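You operate a simulated robot arm through the tools that you are given. There is no shell and no other tool.

You are at the controls of a simulated robot arm. One attempt, no reset.

JOB
Polish the tarnish off both copper pan bases.
Fine: use the pad with copper polish from its tin, then put the pad back. What is to be rubbed or washed off counts as gone when no trace of it is left.

It is judged by the outcome, as a careful person would: the job done as asked, and still so three seconds after it is handed in. It fails if anything else is knocked over, pushed out of place, dropped, spilled or broken.

ROBOT AND FRAMES
A 6-joint arm with a three-finger gripper, fixed in place. Base frame: the origin is on the floor under the middle of its stand, x ahead of it, y to its left, z up. Units: cm, degrees, N and s.
It reaches about 121.3 cm from its shoulder. Its first joint turns from -166.0 to 166.0 degrees. Payload 4.89 kg.
The TCP is the grasp point between the finger pads, 3 cm short of the fingertips. In the tool frame z runs along the fingers and y along their closing line. The gripper opens to 16.4 cm; its body begins 12.5 cm behind the TCP.
Orientation is told as [roll, pitch, yaw] about the base's x, y, z axes, in that order, counted from this pose: with the fingers straight down and closing along the base's y, the tool's x points along the base's -x, its y along +y and its z along -z.

CONTROLS
- The arm moves only by the tool jog_arm. Its argument "motion" is a list of rows, each a list of 7 numbers: the shift along the tool's x, y, z in cm, then the turn, a rotation vector about the tool's x, y, z in degrees, then the opening, from 0 (shut) to 1 (fully open). In form: [[tx, ty, tz, ax, ay, az, gripper], ...]. A call has 1 to 20 rows; each row shifts and turns the commanded pose from where the row before left it, along the tool's axes as they then stand. Rows are played at 5 a second. More than 5 cm and 8.6 degrees between two rows, or a gripper value outside its range, and nothing of the call is played. Where a pose cannot be reached the arm comes as near as it can. A force on the tool above 40 N (or 10 N above the force at the start of the call, whichever is more), or a blocked arm, ends the call early, and 0.2 s more pass. The fingers move at their own pace (about 10.8 cm/s each) and stop on an object; they squeeze with about 36 N. The grip force told is the motor's: it shows also when the fingers shut on nothing. Time passes only in rows, and 0.2 s behind the last, so rows that do not move let the fingers close. It gives the time, the measured TCP pose, the force on the tool (base axes), the opening and the grip force at its end, in the units of the frame above (readings bear some noise), with the torque about the TCP (base axes, N m) and any sound that the robot's microphone picked up.
- Cameras (640 x 400 px; columns grow to the right, rows downward): "scene" is fixed at [22, 64.91, 176.64]; the picture's right is [-0.97, -0.23, 0.00], its down [-0.13, 0.53, -0.84] and it looks along [0.19, -0.81, -0.55] (base axes); focal length 311 px, centre (320, 200). "wrist" rides on the gripper at [7.6, -0.2, -15.2] in the tool frame; the picture's right is [0.02, 1.00, 0.00], its down [-0.88, 0.02, -0.47] and it looks along [-0.47, 0.01, 0.88] (tool axes); focal length 247 px, centre (320, 200). There is no depth. A picture from a camera that has moved, and an enlarged one, comes with that camera's place and axes in the base frame and with its lens.
- snapshot(camera): a new picture of that camera. No time passes.
- slide_trunk(by): moves the trunk up (or, below 0, down) by that many cm; the arm rides with it, the base frame stays. It gives what a move gives, with no picture.
- close_up(camera, box): a new picture of the part [left, top, right, bottom] of that camera's present view, enlarged. No time passes.
- finish_job(): hands the job in; it is judged then, once.

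Nothing tells you positions but the pictures and the camera data. Unless the task says otherwise, let go and move clear before handing in.

The tools are called after "Emit:" as name(argument=value, ...) on one line, values as JSON. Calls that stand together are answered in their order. jog_arm: Moves the arm, as the interface text tells. Its arguments: {"type":"object","properties":{"motion":{"type":"array"}},"required":["motion"]} The other tools are called the same way: slide_trunk (by) moves the trunk up or down; snapshot (camera) takes a picture; close_up (camera, box) takes an enlarged picture of a part of a camera's view; finish_job () hands the job in.

At the start:

```text
t: 0.0
position: [31.41, -56.4, 129.54]
tcp_rot: [0.0, 0.0, 0.0]
wrist_force: [-0.1, 0.7, -0.1]
ft_torque: [0.02, 0.02, -0.02]
width: 16.42
grip_force: 0.1
trunk travel left (down, up): [-17.5, 21.5]
```

scene: 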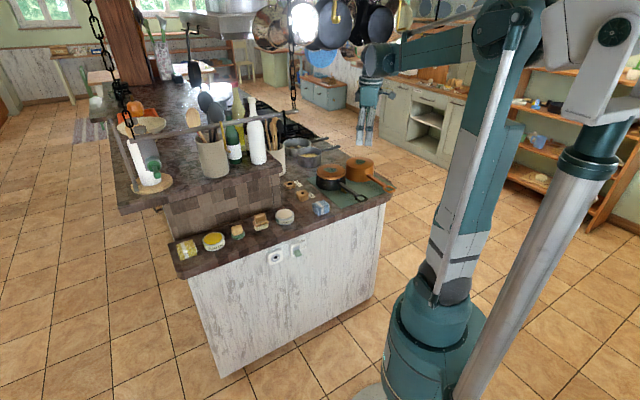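
wrist: 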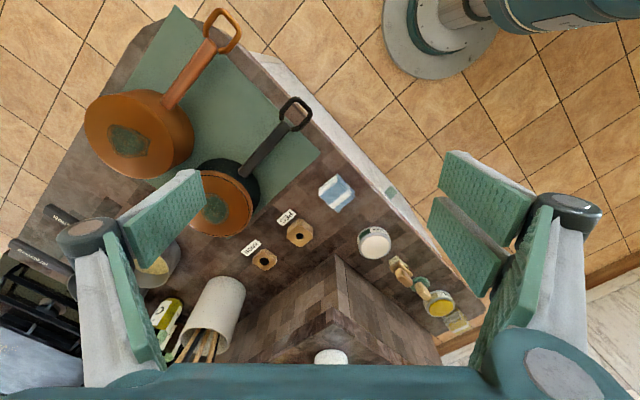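

I see two upside-down copper pans on a green mat at the end of the counter, with a row of tins and sponges along the counter's edge. I'll look closer before moving.

Emit:
close_up(camera="scene", box=[160, 140, 400, 290])

Emit:
close_up(camera="wrist", box=[80, 0, 320, 150])

Emit:
close_up(camera="wrist", box=[230, 150, 490, 350])

Emit:
close_up(camera="scene", box=[160, 190, 340, 290])

Emit:
close_up(camera="wrist", box=[80, 80, 320, 250])

```text
2.67 times, centred on (280, 215) of scene
camera zoom: at [22.0, 64.91, 176.64], right [-0.97, -0.23, 0.0], down [-0.13, 0.53, -0.84], along [0.19, -0.81, -0.55], focal length 829 px, centre (427, 160)
```

zoom: 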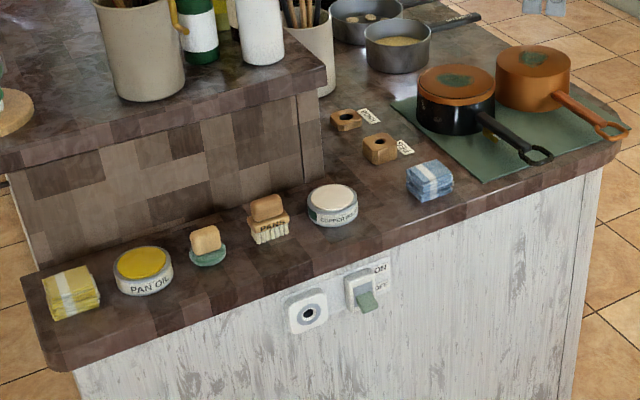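

```text
2.67 times, centred on (200, 75) of wrist
camera zoom: at [23.73, -56.58, 144.72], right [-0.02, 1.0, 0.0], down [0.88, 0.02, 0.47], along [0.47, 0.01, -0.88], focal length 659 px, centre (640, 533)
```

zoom: 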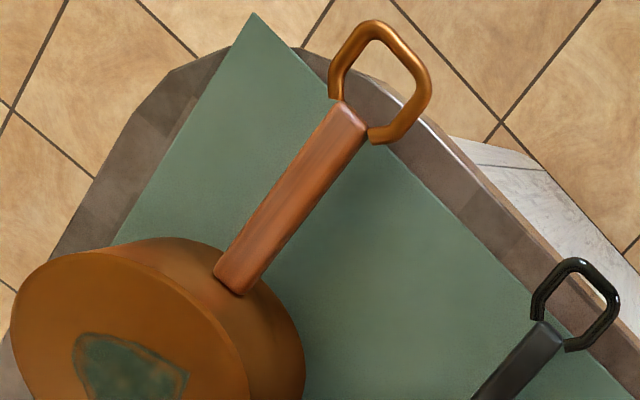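

```text
2.00 times, centred on (360, 250) of wrist
camera zoom: at [23.73, -56.58, 144.72], right [-0.02, 1.0, 0.0], down [0.88, 0.02, 0.47], along [0.47, 0.01, -0.88], focal length 494 px, centre (240, 100)
```

zoom: 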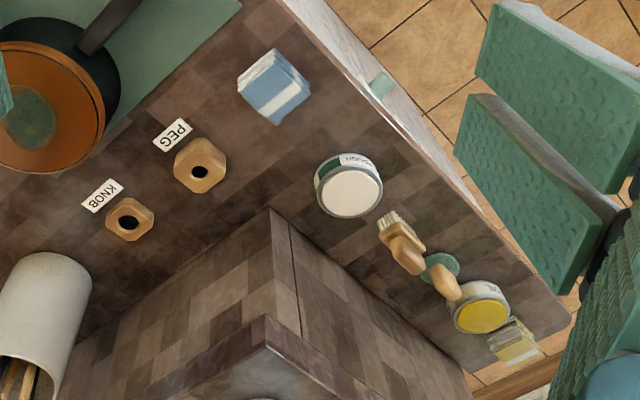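

```text
3.56 times, centred on (250, 240) of scene
camera zoom: at [22.0, 64.91, 176.64], right [-0.97, -0.23, 0.0], down [-0.13, 0.53, -0.84], along [0.19, -0.81, -0.55], focal length 1105 px, centre (569, 58)
```

zoom: 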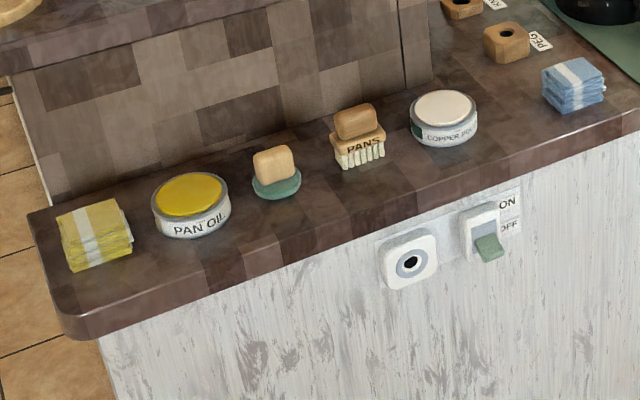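

```text
2.35 times, centred on (200, 165) of wrist
camera zoom: at [23.73, -56.58, 144.72], right [-0.02, 1.0, 0.0], down [0.88, 0.02, 0.47], along [0.47, 0.01, -0.88], focal length 581 px, centre (602, 282)
```

zoom: 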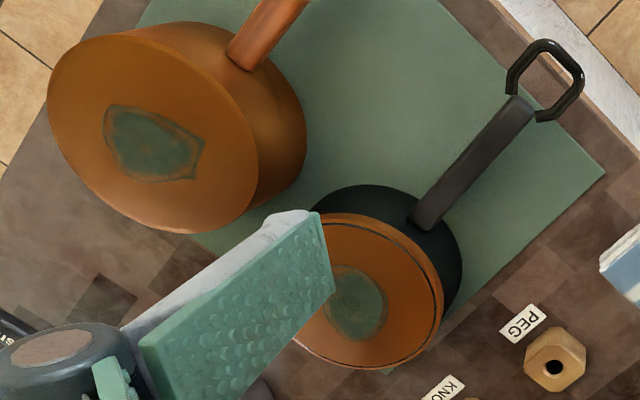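

The pad (green with a wooden knob) looks to be near (79, -26, 92), the copper polish tin near (63, -42, 94), and the pan bases near (36, -91, 100) and (50, -78, 100). Next I check overhead obstacles before moving.

Emit:
close_up(camera="scene", box=[80, 0, 320, 150])

Emit:
close_up(camera="scene", box=[240, 0, 480, 150])

Emit:
close_up(camera="wrist", box=[0, 200, 480, 400])

```text
2.67 times, centred on (200, 75) of scene
camera zoom: at [22.0, 64.91, 176.64], right [-0.97, -0.23, 0.0], down [-0.13, 0.53, -0.84], along [0.19, -0.81, -0.55], focal length 829 px, centre (640, 533)
```

zoom: 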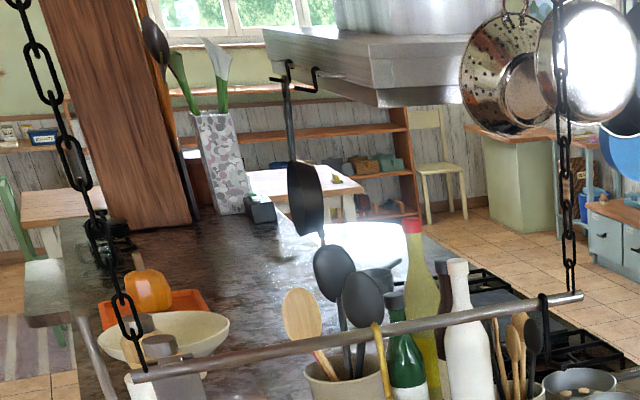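

```text
2.67 times, centred on (360, 75) of scene
camera zoom: at [22.0, 64.91, 176.64], right [-0.97, -0.23, 0.0], down [-0.13, 0.53, -0.84], along [0.19, -0.81, -0.55], focal length 829 px, centre (213, 533)
```

zoom: 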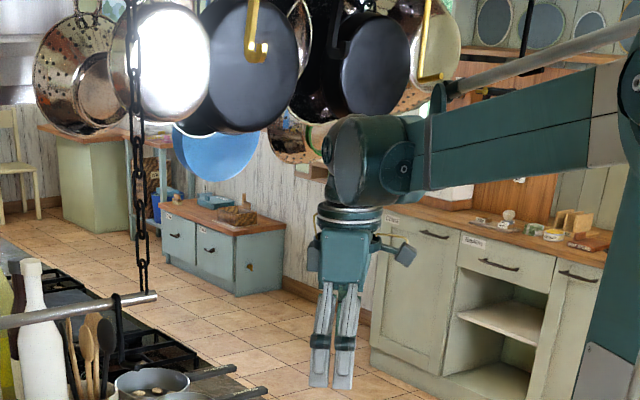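

```text
1.33 times, centred on (240, 300) of wrist
camera zoom: at [23.73, -56.58, 144.72], right [-0.02, 1.0, 0.0], down [0.88, 0.02, 0.47], along [0.47, 0.01, -0.88], focal length 329 px, centre (427, 67)
```

zoom: 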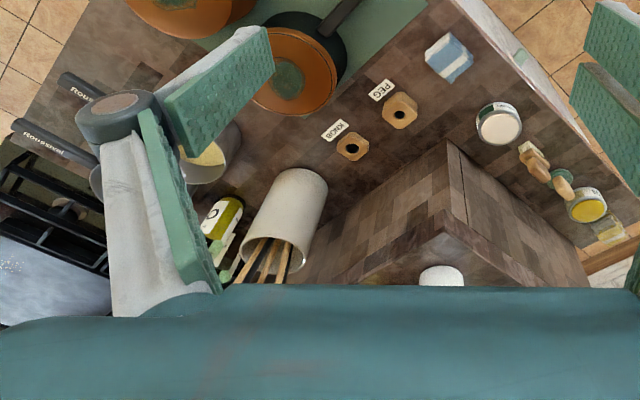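

A rail hangs on chains above the island, and pans hang overhead. I'll tilt the gripper in place to look ahead with the wrist camera and locate these obstacles.

Emit:
jog_arm(motion=[[0, 0, 0, 0, -8, 0, 1], [0, 0, 0, 0, -8, 0, 1], [0, 0, 0, 0, -8, 0, 1], [0, 0, 0, 0, -8, 0, 1], [0, 0, 0, 0, -8, 0, 1]])

Emit:
snapshot(camera="wrist")

Emit:
snapshot(camera="scene")

```text
t: 1.2
position: [31.45, -56.5, 129.7]
tcp_rot: [0.0, -40.1, 0.2]
wrist_force: [1.3, 0.0, -0.5]
ft_torque: [-0.04, 0.06, -0.01]
width: 16.42
grip_force: 0.1
trunk travel left (down, up): [-17.5, 21.5]
```

```text
taken
camera wrist: at [15.76, -56.61, 136.31], right [-0.02, 1.0, -0.01], down [0.37, 0.02, 0.93], along [0.93, 0.01, -0.37], focal length 247 px, centre (320, 200)
```

wrist: 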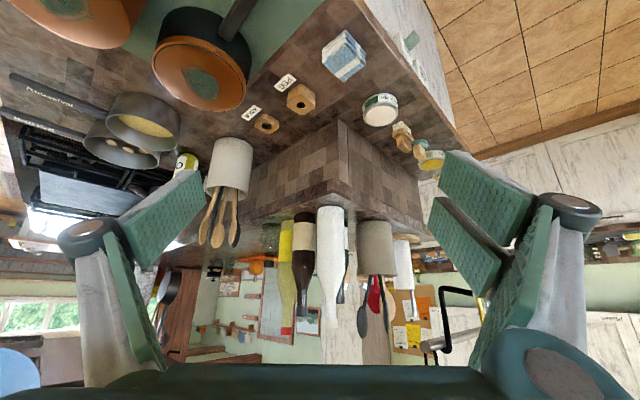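

```text
taken
```

scene: 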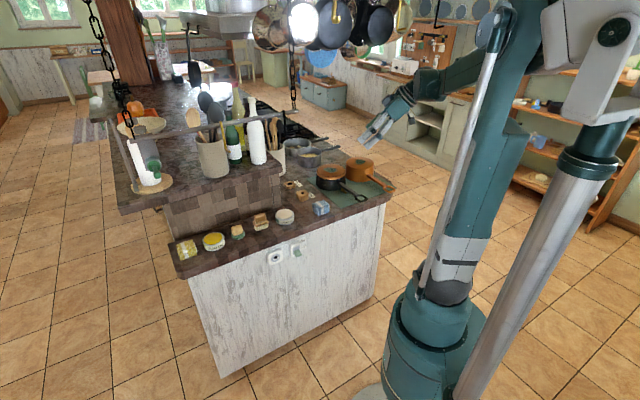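

The rail ends near (55, -41, 142) and runs above the row of items, so I'll work with the gripper tilted back toward the robot to stay under it. Next I turn the tool to face the counter squarely (yaw -45°).

Emit:
jog_arm(motion=[[0, 0, 0, 4.82, 0, 5.745, 1], [0, 0, 0, 4.82, 0, 5.745, 1], [0, 0, 0, 4.82, 0, 5.745, 1], [0, 0, 0, 4.82, 0, 5.745, 1], [0, 0, 0, 4.82, 0, 5.745, 1], [0, 0, 0, 4.82, 0, 5.745, 1]])

Emit:
snapshot(camera="wrist")

Emit:
snapshot(camera="scene")

```text
t: 2.5
position: [34.0, -64.6, 131.28]
tcp_rot: [-0.1, -39.8, -41.4]
wrist_force: [-1.2, -0.7, -0.8]
ft_torque: [0.1, -0.11, 0.1]
width: 16.43
grip_force: 0.1
trunk travel left (down, up): [-17.5, 21.5]
stopped in row 6: the arm was blocked; the commanded pose is now the measured one
```

```text
taken
camera wrist: at [22.14, -54.45, 137.97], right [0.65, 0.76, -0.01], down [0.29, -0.23, 0.93], along [0.7, -0.6, -0.37], focal length 247 px, centre (320, 200)
```

wrist: 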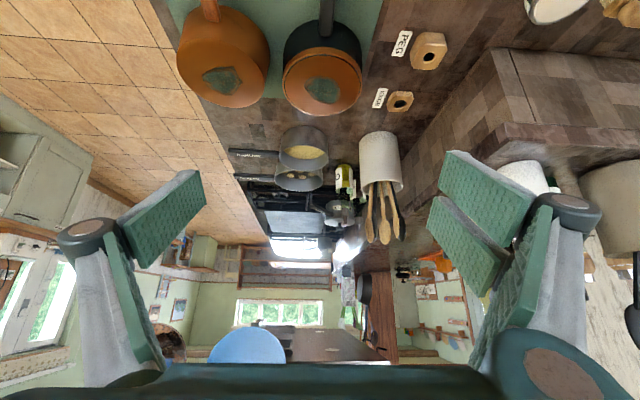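

```text
taken
```

scene: 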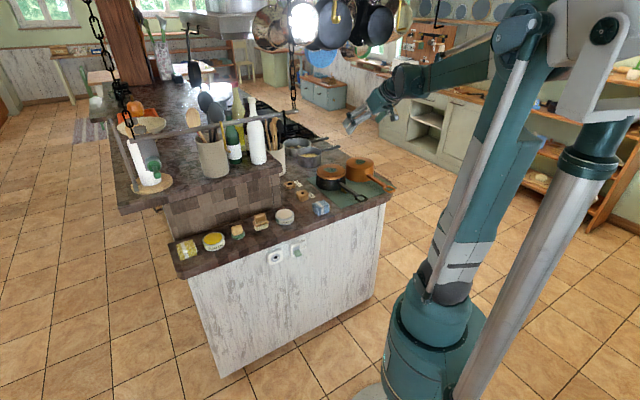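

The turn stopped near -41° because the wrist came close to the base (no contact force). I'll lower to z≈112 here, clear of the pan handles and rail, before sliding left.

Emit:
jog_arm(motion=[[3.04, 0, 3.65, 0, 0, 0, 1], [3.04, 0, 3.65, 0, 0, 0, 1], [3.04, 0, 3.65, 0, 0, 0, 1], [3.04, 0, 3.65, 0, 0, 0, 1]])

Emit:
snapshot(camera="wrist")

Emit:
snapshot(camera="scene")

```text
t: 3.5
position: [33.99, -64.23, 112.34]
tcp_rot: [0.0, -39.9, -41.3]
wrist_force: [-0.9, 0.5, 1.2]
ft_torque: [-0.07, -0.01, -0.08]
width: 16.37
grip_force: 0.1
trunk travel left (down, up): [-17.5, 21.5]
```

```text
taken
camera wrist: at [22.15, -54.0, 119.02], right [0.65, 0.76, -0.01], down [0.29, -0.23, 0.93], along [0.7, -0.6, -0.37], focal length 247 px, centre (320, 200)
```

wrist: 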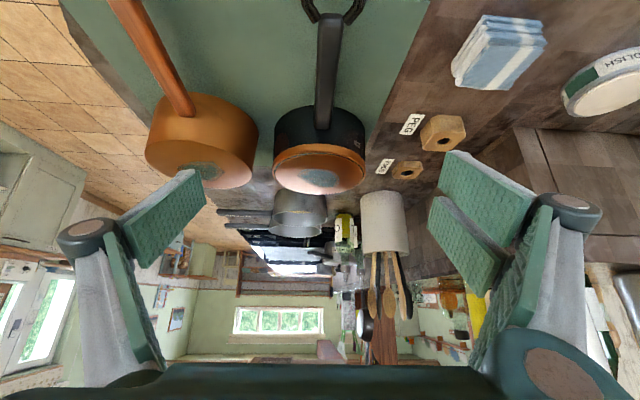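

```text
taken
```

scene: 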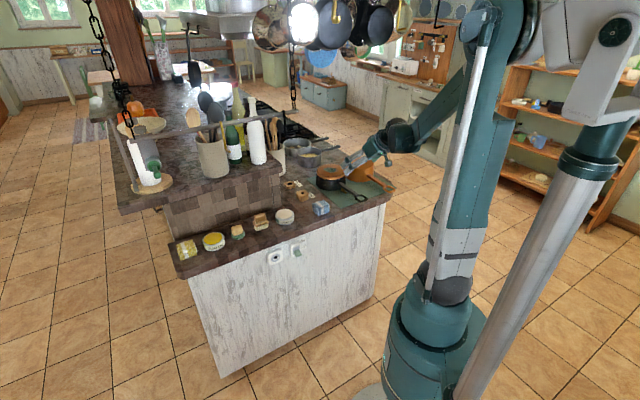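

Clear of everything. Now I slide left along the counter front toward the pad, staying back from the rail.

Emit:
jog_arm(motion=[[0.2, 4.55, -0.17, 0, 0, 0, 1], [0.2, 4.55, -0.17, 0, 0, 0, 1], [0.2, 4.55, -0.17, 0, 0, 0, 1], [0.2, 4.55, -0.17, 0, 0, 0, 1], [0.2, 4.55, -0.17, 0, 0, 0, 1], [0.2, 4.55, -0.17, 0, 0, 0, 1], [0.2, 4.55, -0.17, 0, 0, 0, 1]])

Emit:
snapshot(camera="wrist")

Emit:
snapshot(camera="scene")

```text
t: 5.2
position: [54.09, -38.92, 112.4]
tcp_rot: [0.2, -40.0, -41.3]
wrist_force: [0.4, -0.9, 0.4]
ft_torque: [0.04, -0.04, 0.09]
width: 16.39
grip_force: 0.0
trunk travel left (down, up): [-17.5, 21.5]
```

```text
taken
camera wrist: at [42.09, -28.78, 119.11], right [0.65, 0.76, -0.01], down [0.29, -0.23, 0.93], along [0.7, -0.6, -0.37], focal length 247 px, centre (320, 200)
```

wrist: 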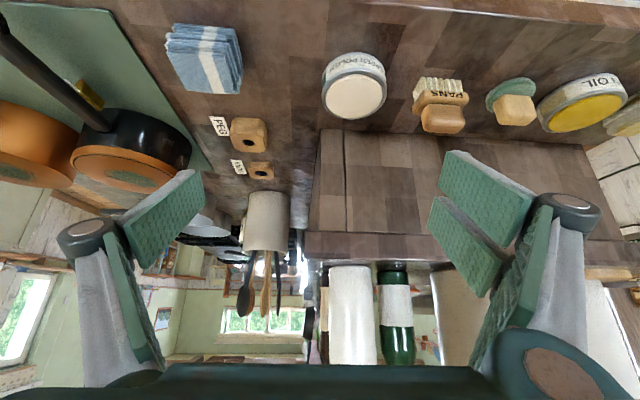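

```text
taken
```

scene: 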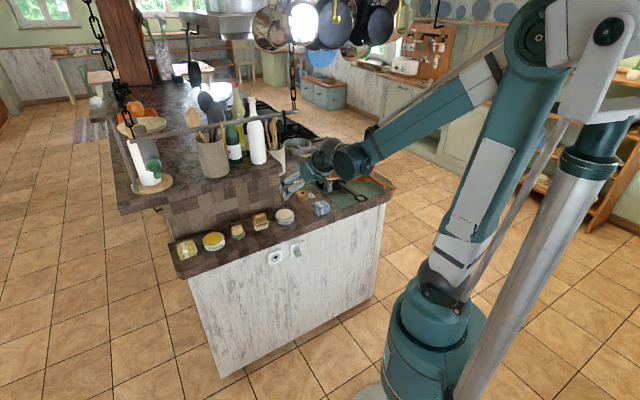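

The tin, brush, pad and oil tin are all in view, and the tier wall stands about 12 cm behind the row. I keep sliding left to sit in front of the pad.

Emit:
jog_arm(motion=[[0, 0, 0, 2.37, 0, 2.84, 1], [0.4, 4.47, -0.33, 0, 0, 0, 1], [0.4, 4.47, -0.33, 0, 0, 0, 1], [0.4, 4.47, -0.33, 0, 0, 0, 1], [0.4, 4.47, -0.33, 0, 0, 0, 1], [0.4, 4.47, -0.33, 0, 0, 0, 1], [0.4, 4.47, -0.33, 0, 0, 0, 1]])

Emit:
snapshot(camera="wrist")

Emit:
snapshot(camera="scene")

```text
t: 6.8
position: [70.58, -18.02, 112.49]
tcp_rot: [0.0, -40.0, -45.0]
wrist_force: [-1.2, -0.4, 0.5]
ft_torque: [0.09, -0.1, 0.1]
width: 16.39
grip_force: 0.0
trunk travel left (down, up): [-17.5, 21.5]
```

```text
taken
camera wrist: at [59.34, -7.03, 119.17], right [0.69, 0.72, -0.01], down [0.28, -0.25, 0.93], along [0.66, -0.65, -0.37], focal length 247 px, centre (320, 200)
```

wrist: 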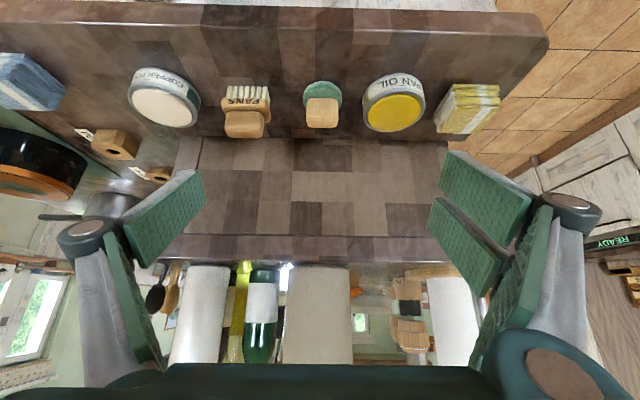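

```text
taken
```

scene: 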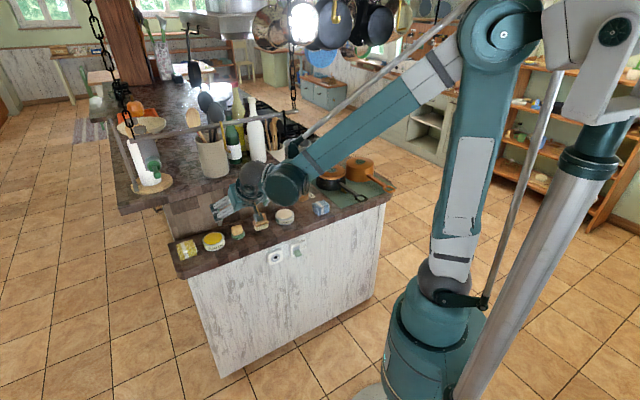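

The tool is squared up to the counter and the pad is centred in view. I'll enlarge the row for measurements.

Emit:
close_up(camera="wrist", box=[200, 50, 440, 200])

Emit:
close_up(camera="wrist", box=[100, 40, 300, 165])

Emit:
close_up(camera="scene", box=[190, 150, 330, 240])

```text
2.67 times, centred on (320, 125) of wrist
camera zoom: at [59.34, -7.03, 119.17], right [0.69, 0.72, -0.01], down [0.28, -0.25, 0.93], along [0.66, -0.65, -0.37], focal length 659 px, centre (320, 400)
```

zoom: 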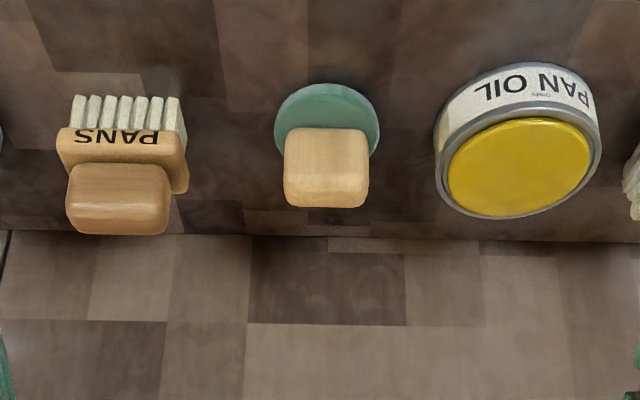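

```text
3.20 times, centred on (200, 102) of wrist
camera zoom: at [59.34, -7.03, 119.17], right [0.69, 0.72, -0.01], down [0.28, -0.25, 0.93], along [0.66, -0.65, -0.37], focal length 790 px, centre (704, 512)
```

zoom: 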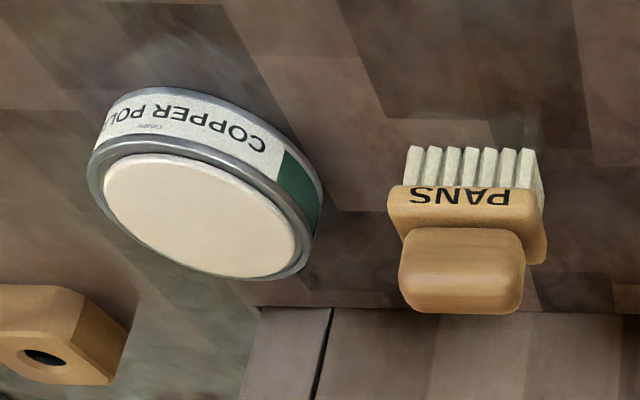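

```text
4.44 times, centred on (260, 195) of scene
camera zoom: at [22.0, 64.91, 176.64], right [-0.97, -0.23, 0.0], down [-0.13, 0.53, -0.84], along [0.19, -0.81, -0.55], focal length 1382 px, centre (587, 222)
```

zoom: 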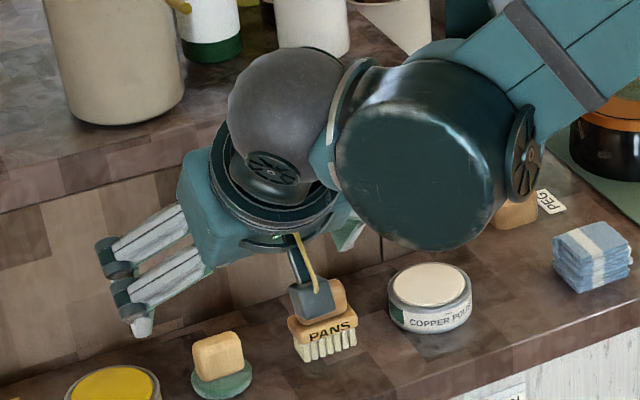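

The pad is a disc about 6 cm across with an upright wooden block knob (~4.5 wide, ~2.2 thick, ~3.7 tall). I'll reduce the tilt to 20° and partly close the fingers so they fit between the neighbours, then look again.

Emit:
jog_arm(motion=[[0, 0, 0, 0, 6.67, 0, 0.45], [0, 0, 0, 0, 6.67, 0, 0.45], [0, 0, 0, 0, 6.66, 0, 0.45], [0, 0, 0, 0, 0, 0, 0.45]])

Emit:
snapshot(camera="wrist")

Emit:
close_up(camera="scene", box=[160, 100, 400, 250])

```text
t: 7.8
position: [70.54, -18.01, 112.23]
tcp_rot: [0.0, -19.8, -45.0]
wrist_force: [-0.7, 0.2, 0.3]
ft_torque: [0.01, 0.03, 0.0]
width: 7.39
grip_force: 0.0
trunk travel left (down, up): [-17.5, 21.5]
```

```text
taken
camera wrist: at [61.58, -9.47, 123.9], right [0.69, 0.72, -0.01], down [0.49, -0.46, 0.74], along [0.53, -0.52, -0.67], focal length 247 px, centre (320, 200)
```

wrist: 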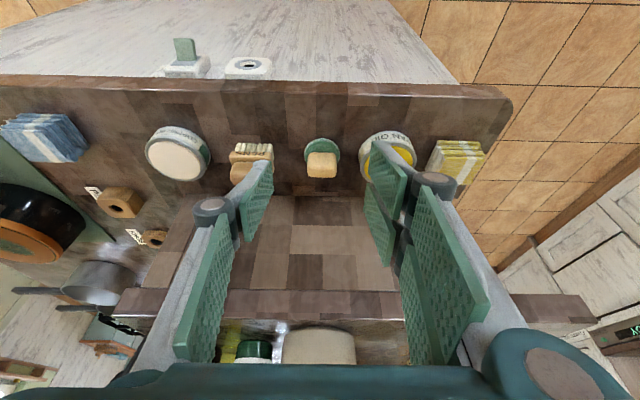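

```text
2.67 times, centred on (280, 175) of scene
camera zoom: at [22.0, 64.91, 176.64], right [-0.97, -0.23, 0.0], down [-0.13, 0.53, -0.84], along [0.19, -0.81, -0.55], focal length 829 px, centre (427, 267)
```

zoom: 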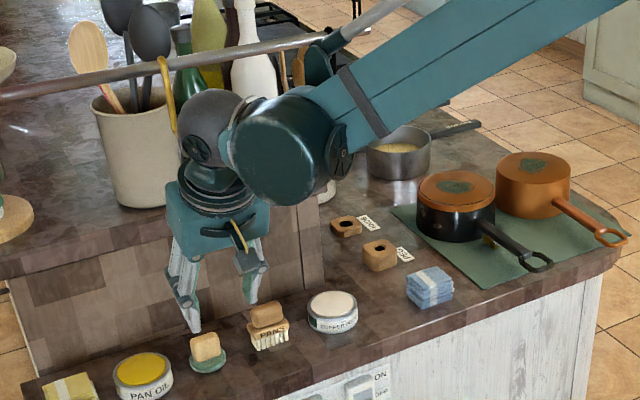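

The fingers are now visible; I'll enlarge to measure their layout relative to the knob.

Emit:
close_up(camera="wrist", box=[200, 110, 460, 270])

Emit:
close_up(camera="wrist", box=[220, 120, 420, 200])

```text
2.46 times, centred on (330, 190) of wrist
camera zoom: at [61.58, -9.47, 123.9], right [0.69, 0.72, -0.01], down [0.49, -0.46, 0.74], along [0.53, -0.52, -0.67], focal length 608 px, centre (295, 225)
```

zoom: 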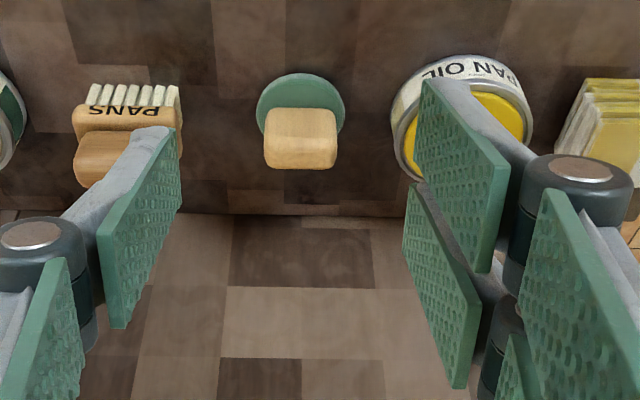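

```text
3.20 times, centred on (320, 160) of wrist
camera zoom: at [61.58, -9.47, 123.9], right [0.69, 0.72, -0.01], down [0.49, -0.46, 0.74], along [0.53, -0.52, -0.67], focal length 790 px, centre (320, 328)
```

zoom: 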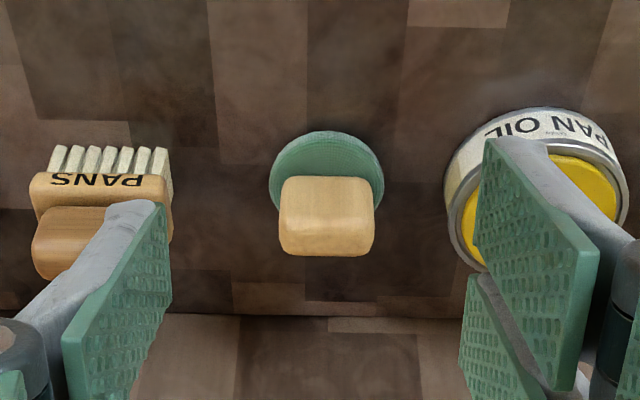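

Fingers are symmetric and thin at the tips, with the pad centred between them; I estimate the counter at z≈92 and the pad at about F=74 (forward). I'll lower, then slide forward to just above the knob.

Emit:
jog_arm(motion=[[1.153, 0, 3.2, 0, 0, 0, 0.45], [1.153, 0, 3.2, 0, 0, 0, 0.45], [1.153, 0.05, 3.2, 0, 0, 0, 0.45], [-3.39, 0.05, 1.22, 0, 0, 0, 0.45]])

Emit:
snapshot(camera="wrist")

Emit:
close_up(camera="scene", box=[160, 100, 400, 250])

```text
t: 8.8
position: [73.22, -20.55, 102.06]
tcp_rot: [0.0, -20.0, -44.9]
wrist_force: [-0.3, 1.0, 1.0]
ft_torque: [-0.06, -0.15, 0.02]
width: 7.38
grip_force: 0.0
trunk travel left (down, up): [-17.5, 21.5]
```

```text
taken
camera wrist: at [64.22, -11.79, 113.78], right [0.69, 0.72, -0.01], down [0.48, -0.46, 0.75], along [0.54, -0.52, -0.67], focal length 247 px, centre (320, 200)
```

wrist: 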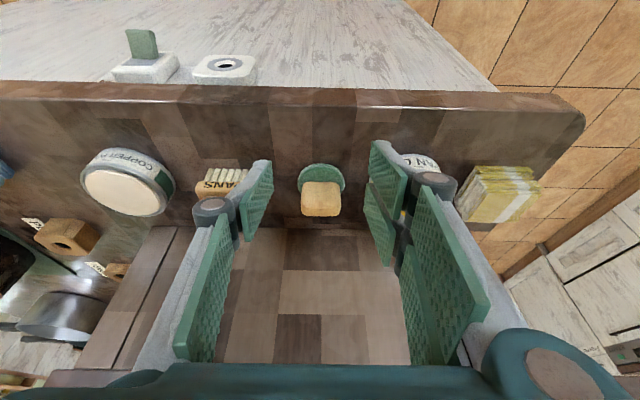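

```text
2.67 times, centred on (280, 175) of scene
camera zoom: at [22.0, 64.91, 176.64], right [-0.97, -0.23, 0.0], down [-0.13, 0.53, -0.84], along [0.19, -0.81, -0.55], focal length 829 px, centre (427, 267)
```

zoom: 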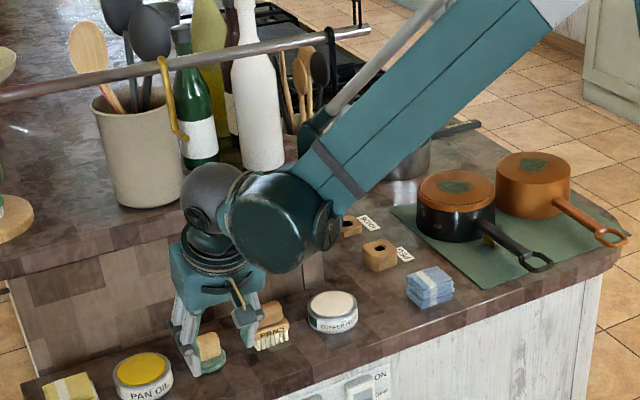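

I notice a brass hook hanging from the rail right above the pad (bottom near z≈132), so I'll increase the tilt to 30° to keep the wrist well away from it before going forward.

Emit:
jog_arm(motion=[[0, 0, 0, 0, -5, 0, 0.45], [0, 0, 0, 0, -5, 0, 0.45], [0, 0, 0, 0, 0, 0, 0.45]])

Emit:
close_up(camera="wrist", box=[200, 110, 460, 270])

Emit:
close_up(camera="scene", box=[160, 80, 400, 230])

```text
t: 9.6
position: [73.09, -20.59, 102.05]
tcp_rot: [-0.1, -30.0, -45.1]
wrist_force: [-0.4, -0.4, 0.8]
ft_torque: [0.06, -0.03, 0.02]
width: 7.37
grip_force: 0.1
trunk travel left (down, up): [-17.5, 21.5]
```

```text
2.46 times, centred on (330, 190) of wrist
camera zoom: at [62.86, -10.57, 111.43], right [0.69, 0.72, -0.01], down [0.39, -0.36, 0.85], along [0.61, -0.59, -0.53], focal length 608 px, centre (295, 225)
```

zoom: 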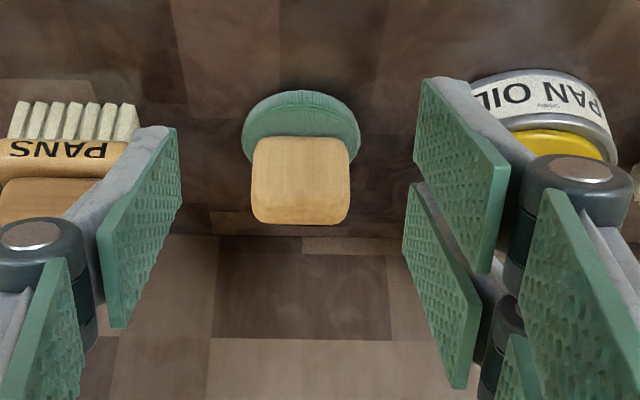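

```text
2.67 times, centred on (280, 155) of scene
camera zoom: at [22.0, 64.91, 176.64], right [-0.97, -0.23, 0.0], down [-0.13, 0.53, -0.84], along [0.19, -0.81, -0.55], focal length 829 px, centre (427, 320)
```

zoom: 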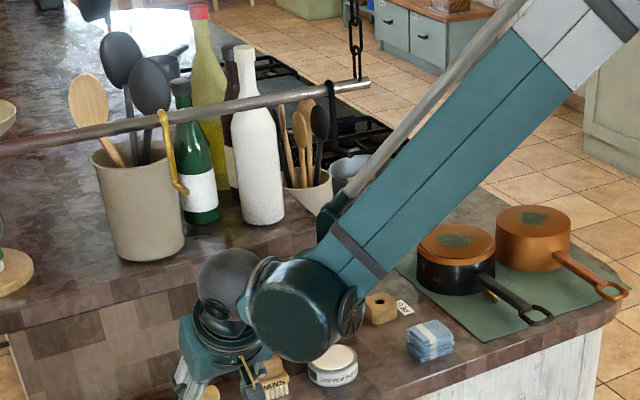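

The pad knob is measured at about F=74, L=37.4, z 93.7–97. I narrow the fingers to ~6 cm for clearance to the brush and oil tin and slide forward above the knob.

Emit:
jog_arm(motion=[[0, 0, 0, 0, 0, 0, 0.36], [-3.14, 0.15, 1.81, 0, 0, 0, 0.36], [-3.14, 0.15, 1.81, 0, 0, 0, 0.36], [0, 0, 0, 0, 0, 0, 0.36]])

Emit:
snapshot(camera="wrist")

Emit:
close_up(camera="wrist", box=[220, 120, 420, 245])

Emit:
close_up(camera="scene", box=[160, 80, 400, 230])

```text
t: 10.6
position: [78.46, -25.41, 101.91]
tcp_rot: [0.1, -30.0, -45.0]
wrist_force: [0.9, 0.3, -0.4]
ft_torque: [-0.03, 0.05, -0.01]
width: 5.89
grip_force: 0.1
trunk travel left (down, up): [-17.5, 21.5]
```

```text
taken
camera wrist: at [68.29, -15.43, 111.23], right [0.69, 0.72, -0.01], down [0.39, -0.36, 0.85], along [0.61, -0.59, -0.53], focal length 247 px, centre (320, 200)
```

wrist: 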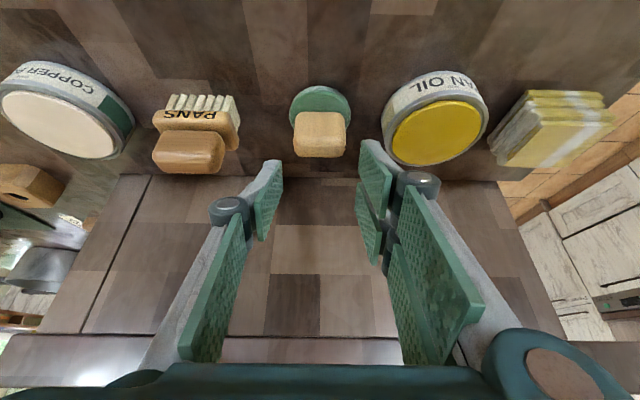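

```text
3.20 times, centred on (320, 182) of wrist
camera zoom: at [68.29, -15.43, 111.23], right [0.69, 0.72, -0.01], down [0.39, -0.36, 0.85], along [0.61, -0.59, -0.53], focal length 790 px, centre (320, 256)
```

zoom: 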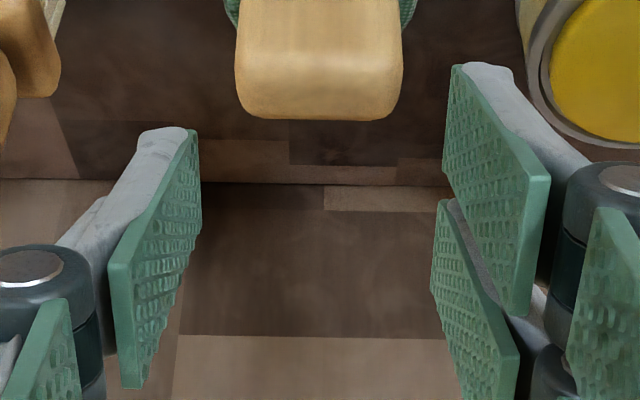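

```text
2.67 times, centred on (280, 155) of scene
camera zoom: at [22.0, 64.91, 176.64], right [-0.97, -0.23, 0.0], down [-0.13, 0.53, -0.84], along [0.19, -0.81, -0.55], focal length 829 px, centre (427, 320)
```

zoom: 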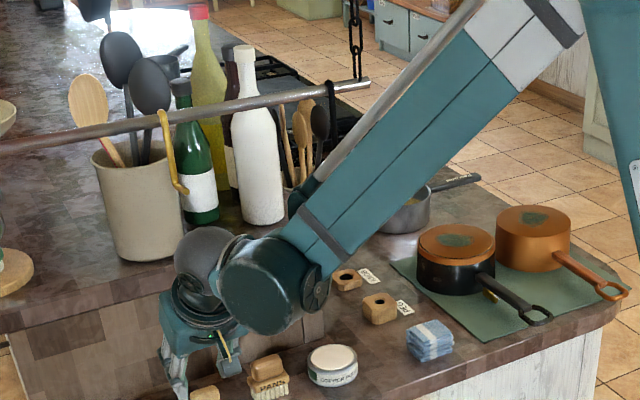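

The knob is centred between the fingers. I descend straight down 4 cm so the tips sit beside the knob just above the disc.

Emit:
jog_arm(motion=[[0.7, 0, 1.2, 0, 0, 0, 0.36], [0.7, 0, 1.2, 0, 0, 0, 0.36], [0.6, 0, 1.05, 0, 0, 0, 0.36], [0, 0, 0, 0, 0, 0, 0.36]])

Emit:
snapshot(camera="wrist")

Emit:
close_up(camera="scene", box=[180, 180, 300, 255])

```text
t: 11.6
position: [78.27, -25.25, 97.9]
tcp_rot: [0.0, -30.0, -45.0]
wrist_force: [0.5, 0.1, -0.3]
ft_torque: [-0.03, -0.02, -0.02]
width: 5.89
grip_force: 0.0
trunk travel left (down, up): [-17.5, 21.5]
```

```text
taken
camera wrist: at [68.1, -15.3, 107.25], right [0.69, 0.72, -0.01], down [0.39, -0.36, 0.85], along [0.61, -0.59, -0.53], focal length 247 px, centre (320, 200)
```

wrist: 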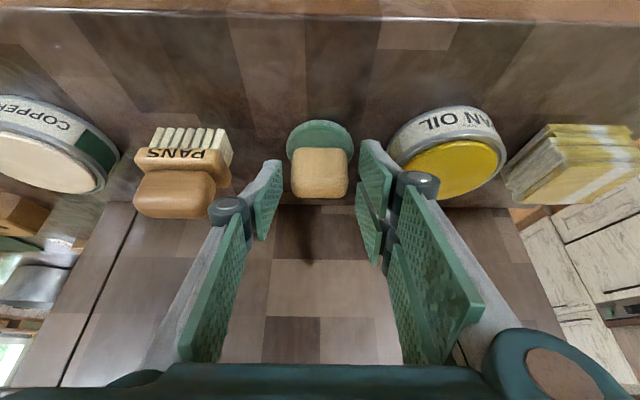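

```text
5.33 times, centred on (240, 218) of scene
camera zoom: at [22.0, 64.91, 176.64], right [-0.97, -0.23, 0.0], down [-0.13, 0.53, -0.84], along [0.19, -0.81, -0.55], focal length 1658 px, centre (747, 107)
```

zoom: 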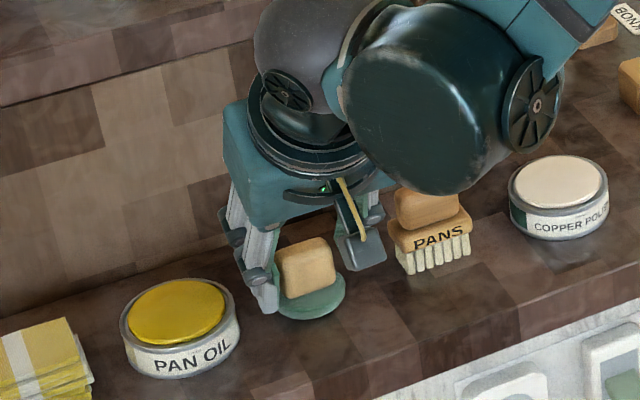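

The knob sits well between the fingertips with no contact yet. I close the gripper on it.

Emit:
jog_arm(motion=[[0, 0, 0, 0, 0, 0, 0.2], [0, 0, 0, 0, 0, 0, 0.1], [0, 0, 0, 0, 0, 0, 0.1], [0, 0, 0, 0, 0, 0, 0.1]])

Emit:
snapshot(camera="wrist")

Emit:
close_up(camera="scene", box=[180, 180, 300, 255])

```text
t: 12.6
position: [78.22, -25.21, 97.92]
tcp_rot: [-0.1, -29.9, -45.0]
wrist_force: [0.0, -0.4, 0.8]
ft_torque: [-0.03, -0.03, -0.02]
width: 4.31
grip_force: 35.9
trunk travel left (down, up): [-17.5, 21.5]
```

```text
taken
camera wrist: at [68.08, -15.29, 107.28], right [0.69, 0.72, -0.01], down [0.39, -0.36, 0.85], along [0.61, -0.59, -0.53], focal length 247 px, centre (320, 200)
```

wrist: 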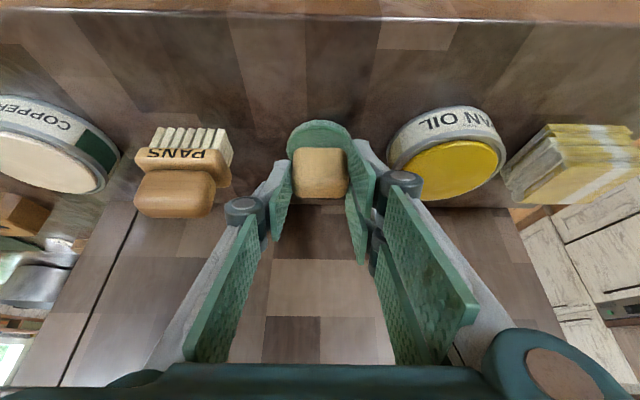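

```text
5.33 times, centred on (240, 218) of scene
camera zoom: at [22.0, 64.91, 176.64], right [-0.97, -0.23, 0.0], down [-0.13, 0.53, -0.84], along [0.19, -0.81, -0.55], focal length 1658 px, centre (747, 107)
```

zoom: 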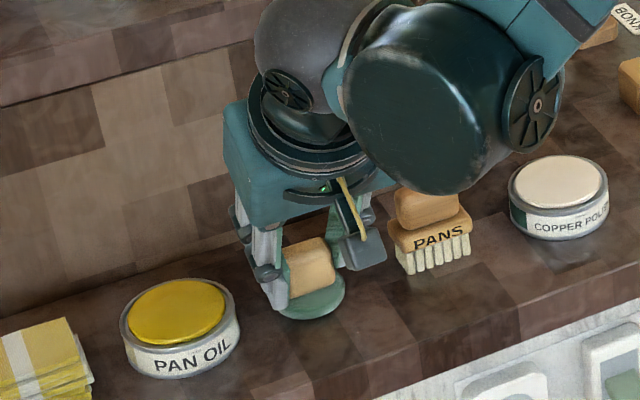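

The pad is gripped firmly (width 4.3, 36 N) with its rest pose recorded at TCP (78.2, -25.2, 97.9). I lift 3 cm, pull back toward the counter edge, and travel along in front of the brush toward the polish tin.

Emit:
jog_arm(motion=[[-0.75, 0, -1.3, 0, 0, 0, 0.1], [-0.75, 0, -1.3, 0, 0, 0, 0.1], [3.2, 0, -2.2, 0, 0, 0, 0.1], [3.46, 0, -2.0, 0, 0, 0, 0.1], [0, 0, 0, 0, 0, 0, 0.1]])

Emit:
snapshot(camera="wrist")

Emit:
close_up(camera="scene", box=[180, 150, 340, 250])

```text
t: 13.8
position: [72.64, -19.83, 101.43]
tcp_rot: [0.1, -30.0, -45.0]
wrist_force: [-0.6, -0.8, -0.2]
ft_torque: [0.01, -0.06, 0.02]
width: 4.28
grip_force: 36.7
trunk travel left (down, up): [-17.5, 21.5]
```

```text
taken
camera wrist: at [62.48, -9.98, 110.7], right [0.69, 0.72, -0.01], down [0.39, -0.36, 0.85], along [0.61, -0.59, -0.53], focal length 247 px, centre (320, 200)
```

wrist: 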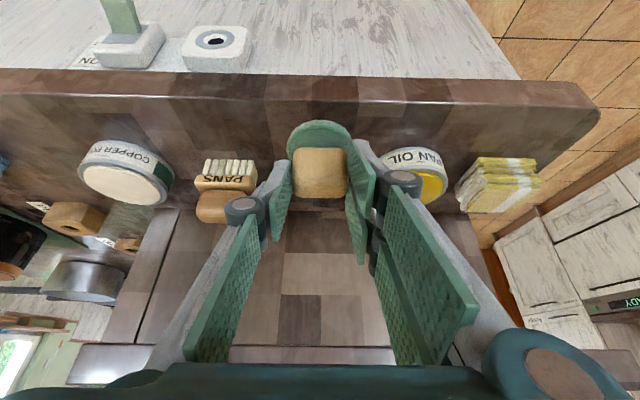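

```text
4.00 times, centred on (260, 200) of scene
camera zoom: at [22.0, 64.91, 176.64], right [-0.97, -0.23, 0.0], down [-0.13, 0.53, -0.84], along [0.19, -0.81, -0.55], focal length 1244 px, centre (560, 200)
```

zoom: 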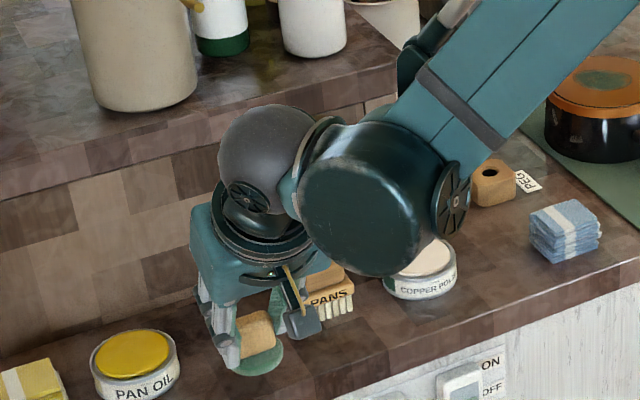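

The pad is held steady and clear. I move along the front edge toward the polish tin and look again.

Emit:
jog_arm(motion=[[0, -4, 0, 0, 0, 0, 0.1], [0, -4, 0, 0, 0, 0, 0.1], [0, -4, 0, 0, 0, 0, 0.1], [0, -4, 0, 0, 0, 0, 0.1], [0, -4, 0, 0, 0, 0, 0.1], [0, 0, 0, 0, 0, 0, 0.1]])

Emit:
snapshot(camera="wrist")

Emit:
close_up(camera="scene", box=[200, 100, 360, 250])

```text
t: 15.2
position: [58.41, -34.15, 101.35]
tcp_rot: [0.0, -30.0, -45.0]
wrist_force: [-0.2, -0.9, 0.4]
ft_torque: [-0.06, -0.02, -0.01]
width: 4.29
grip_force: 36.0
trunk travel left (down, up): [-17.5, 21.5]
```

```text
taken
camera wrist: at [48.23, -24.24, 110.71], right [0.69, 0.72, -0.01], down [0.39, -0.36, 0.85], along [0.61, -0.59, -0.53], focal length 247 px, centre (320, 200)
```

wrist: 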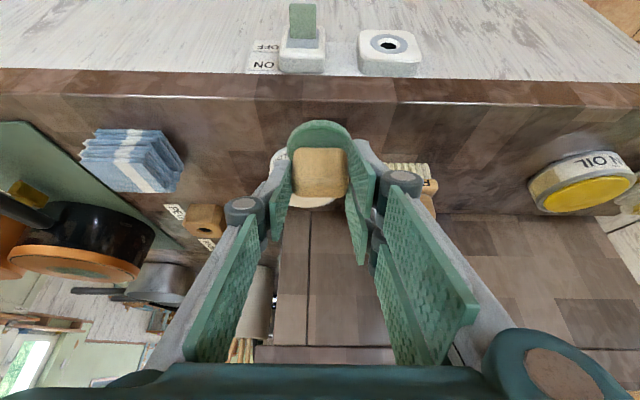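

```text
2.67 times, centred on (280, 175) of scene
camera zoom: at [22.0, 64.91, 176.64], right [-0.97, -0.23, 0.0], down [-0.13, 0.53, -0.84], along [0.19, -0.81, -0.55], focal length 829 px, centre (427, 267)
```

zoom: 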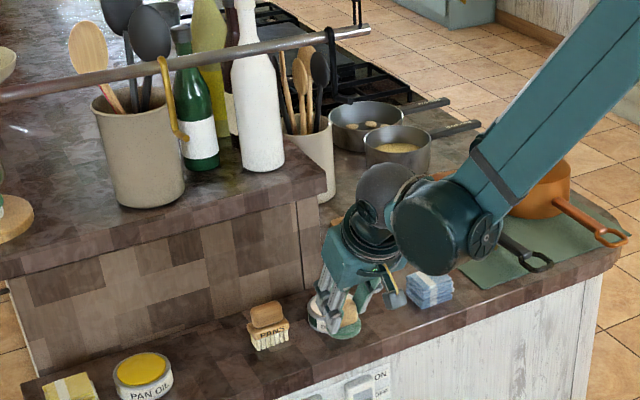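

The tin is now directly behind the pad in the wrist view. I'll enlarge to see where its rim lies.

Emit:
close_up(camera="wrist", box=[240, 110, 440, 235])

Emit:
close_up(camera="scene", box=[260, 180, 340, 230])

```text
3.20 times, centred on (340, 172) of wrist
camera zoom: at [48.23, -24.24, 110.71], right [0.69, 0.72, -0.01], down [0.39, -0.36, 0.85], along [0.61, -0.59, -0.53], focal length 790 px, centre (256, 288)
```

zoom: 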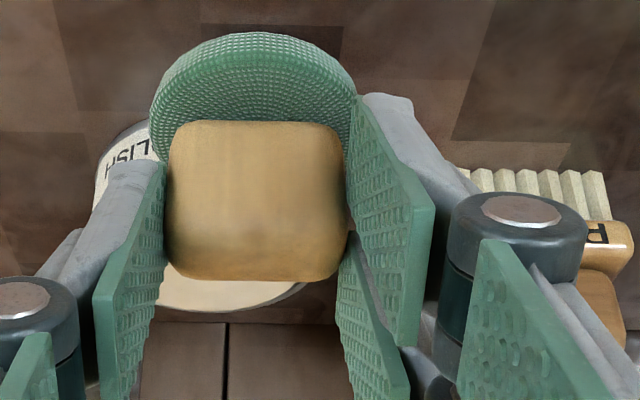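

```text
8.00 times, centred on (300, 205) of scene
camera zoom: at [22.0, 64.91, 176.64], right [-0.97, -0.23, 0.0], down [-0.13, 0.53, -0.84], along [0.19, -0.81, -0.55], focal length 2487 px, centre (480, 160)
```

zoom: 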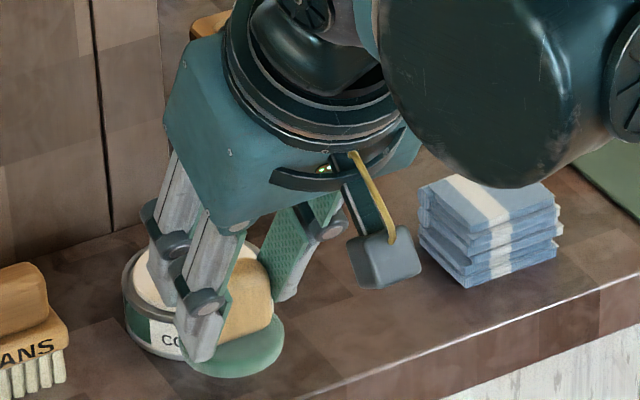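

The tin's centre works out to about F=73.5, L=16.2 with its top near z≈95. I raise slightly, move forward so the pad is over the polish, and check before dipping.

Emit:
jog_arm(motion=[[-0.75, 0, -1.3, 0, 0, 0, 0.1], [-3.03, -0.475, 1.75, 0, 0, 0, 0.1], [-3.03, -0.475, 1.75, 0, 0, 0, 0.1], [0, 0, 0, 0, 0, 0, 0.1]])

Emit:
snapshot(camera="wrist")

Emit:
close_up(camera="wrist", box=[240, 90, 440, 215])

Emit:
close_up(camera="scene", box=[240, 140, 360, 230])

```text
t: 16.1
position: [62.67, -39.84, 102.58]
tcp_rot: [-0.1, -30.0, -45.0]
wrist_force: [0.4, 0.2, -0.7]
ft_torque: [0.07, 0.09, 0.02]
width: 4.29
grip_force: 35.7
trunk travel left (down, up): [-17.5, 21.5]
```

```text
taken
camera wrist: at [52.46, -29.92, 111.96], right [0.69, 0.72, -0.01], down [0.39, -0.36, 0.85], along [0.61, -0.59, -0.53], focal length 247 px, centre (320, 200)
```

wrist: 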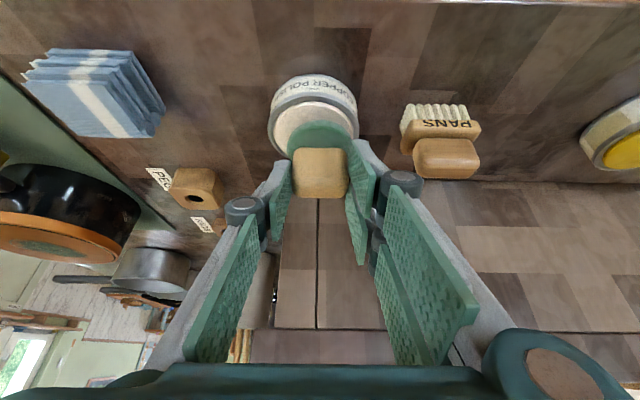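

```text
3.20 times, centred on (340, 152) of wrist
camera zoom: at [52.46, -29.92, 111.96], right [0.69, 0.72, -0.01], down [0.39, -0.36, 0.85], along [0.61, -0.59, -0.53], focal length 790 px, centre (256, 352)
```

zoom: 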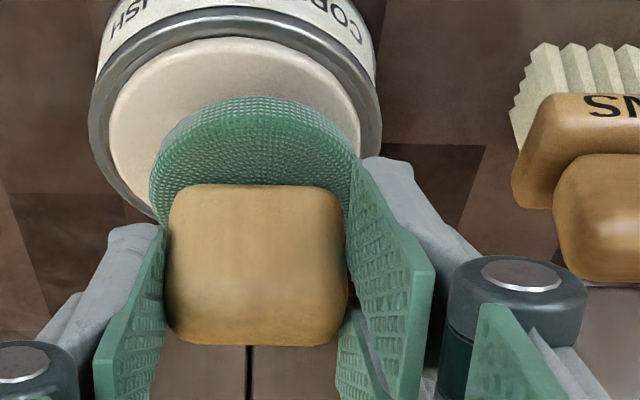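

```text
4.44 times, centred on (300, 185) of scene
camera zoom: at [22.0, 64.91, 176.64], right [-0.97, -0.23, 0.0], down [-0.13, 0.53, -0.84], along [0.19, -0.81, -0.55], focal length 1382 px, centre (409, 267)
```

zoom: 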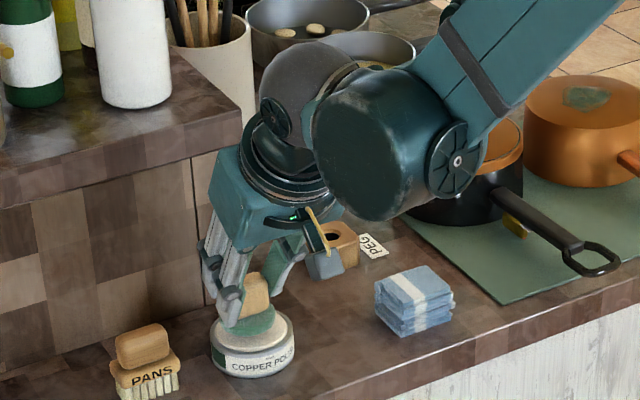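

The pad hovers over the tin, slightly near and right of its centre. I shift 0.8 cm forward and 0.5 cm right-to-left, then descend 1.3 cm and look.

Emit:
jog_arm(motion=[[-0.69, -0.5, 0.4, 0, 0, 0, 0.1], [0.25, 0, 0.433, 0, 0, 0, 0.1], [0.25, 0, 0.433, 0, 0, 0, 0.1], [0.15, 0, 0.26, 0, 0, 0, 0.1], [0, 0, 0, 0, 0, 0, 0.1]])

Emit:
close_up(camera="wrist", box=[240, 80, 440, 205])

Emit:
close_up(camera="scene", box=[260, 180, 340, 230])

```text
t: 17.4
position: [63.37, -40.6, 101.45]
tcp_rot: [0.0, -30.0, -45.0]
wrist_force: [0.7, -0.5, -0.9]
ft_torque: [0.02, 0.02, 0.01]
width: 4.29
grip_force: 36.4
trunk travel left (down, up): [-17.5, 21.5]
```

```text
3.20 times, centred on (340, 142) of wrist
camera zoom: at [53.0, -30.61, 110.84], right [0.69, 0.72, -0.01], down [0.39, -0.36, 0.85], along [0.61, -0.59, -0.53], focal length 790 px, centre (256, 384)
```

zoom: 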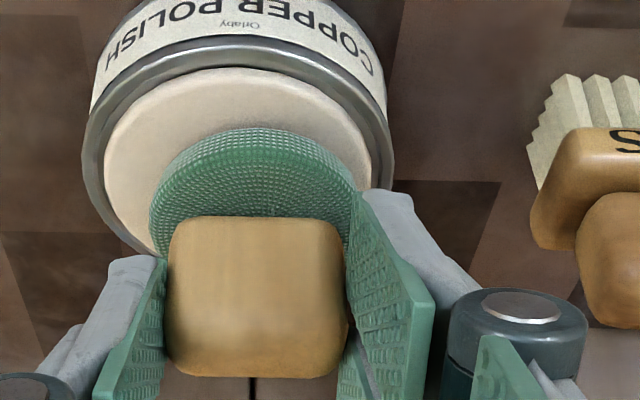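

```text
8.00 times, centred on (300, 205) of scene
camera zoom: at [22.0, 64.91, 176.64], right [-0.97, -0.23, 0.0], down [-0.13, 0.53, -0.84], along [0.19, -0.81, -0.55], focal length 2487 px, centre (480, 160)
```

zoom: 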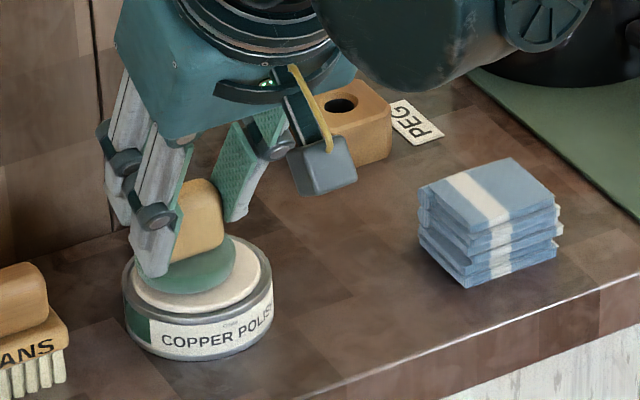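

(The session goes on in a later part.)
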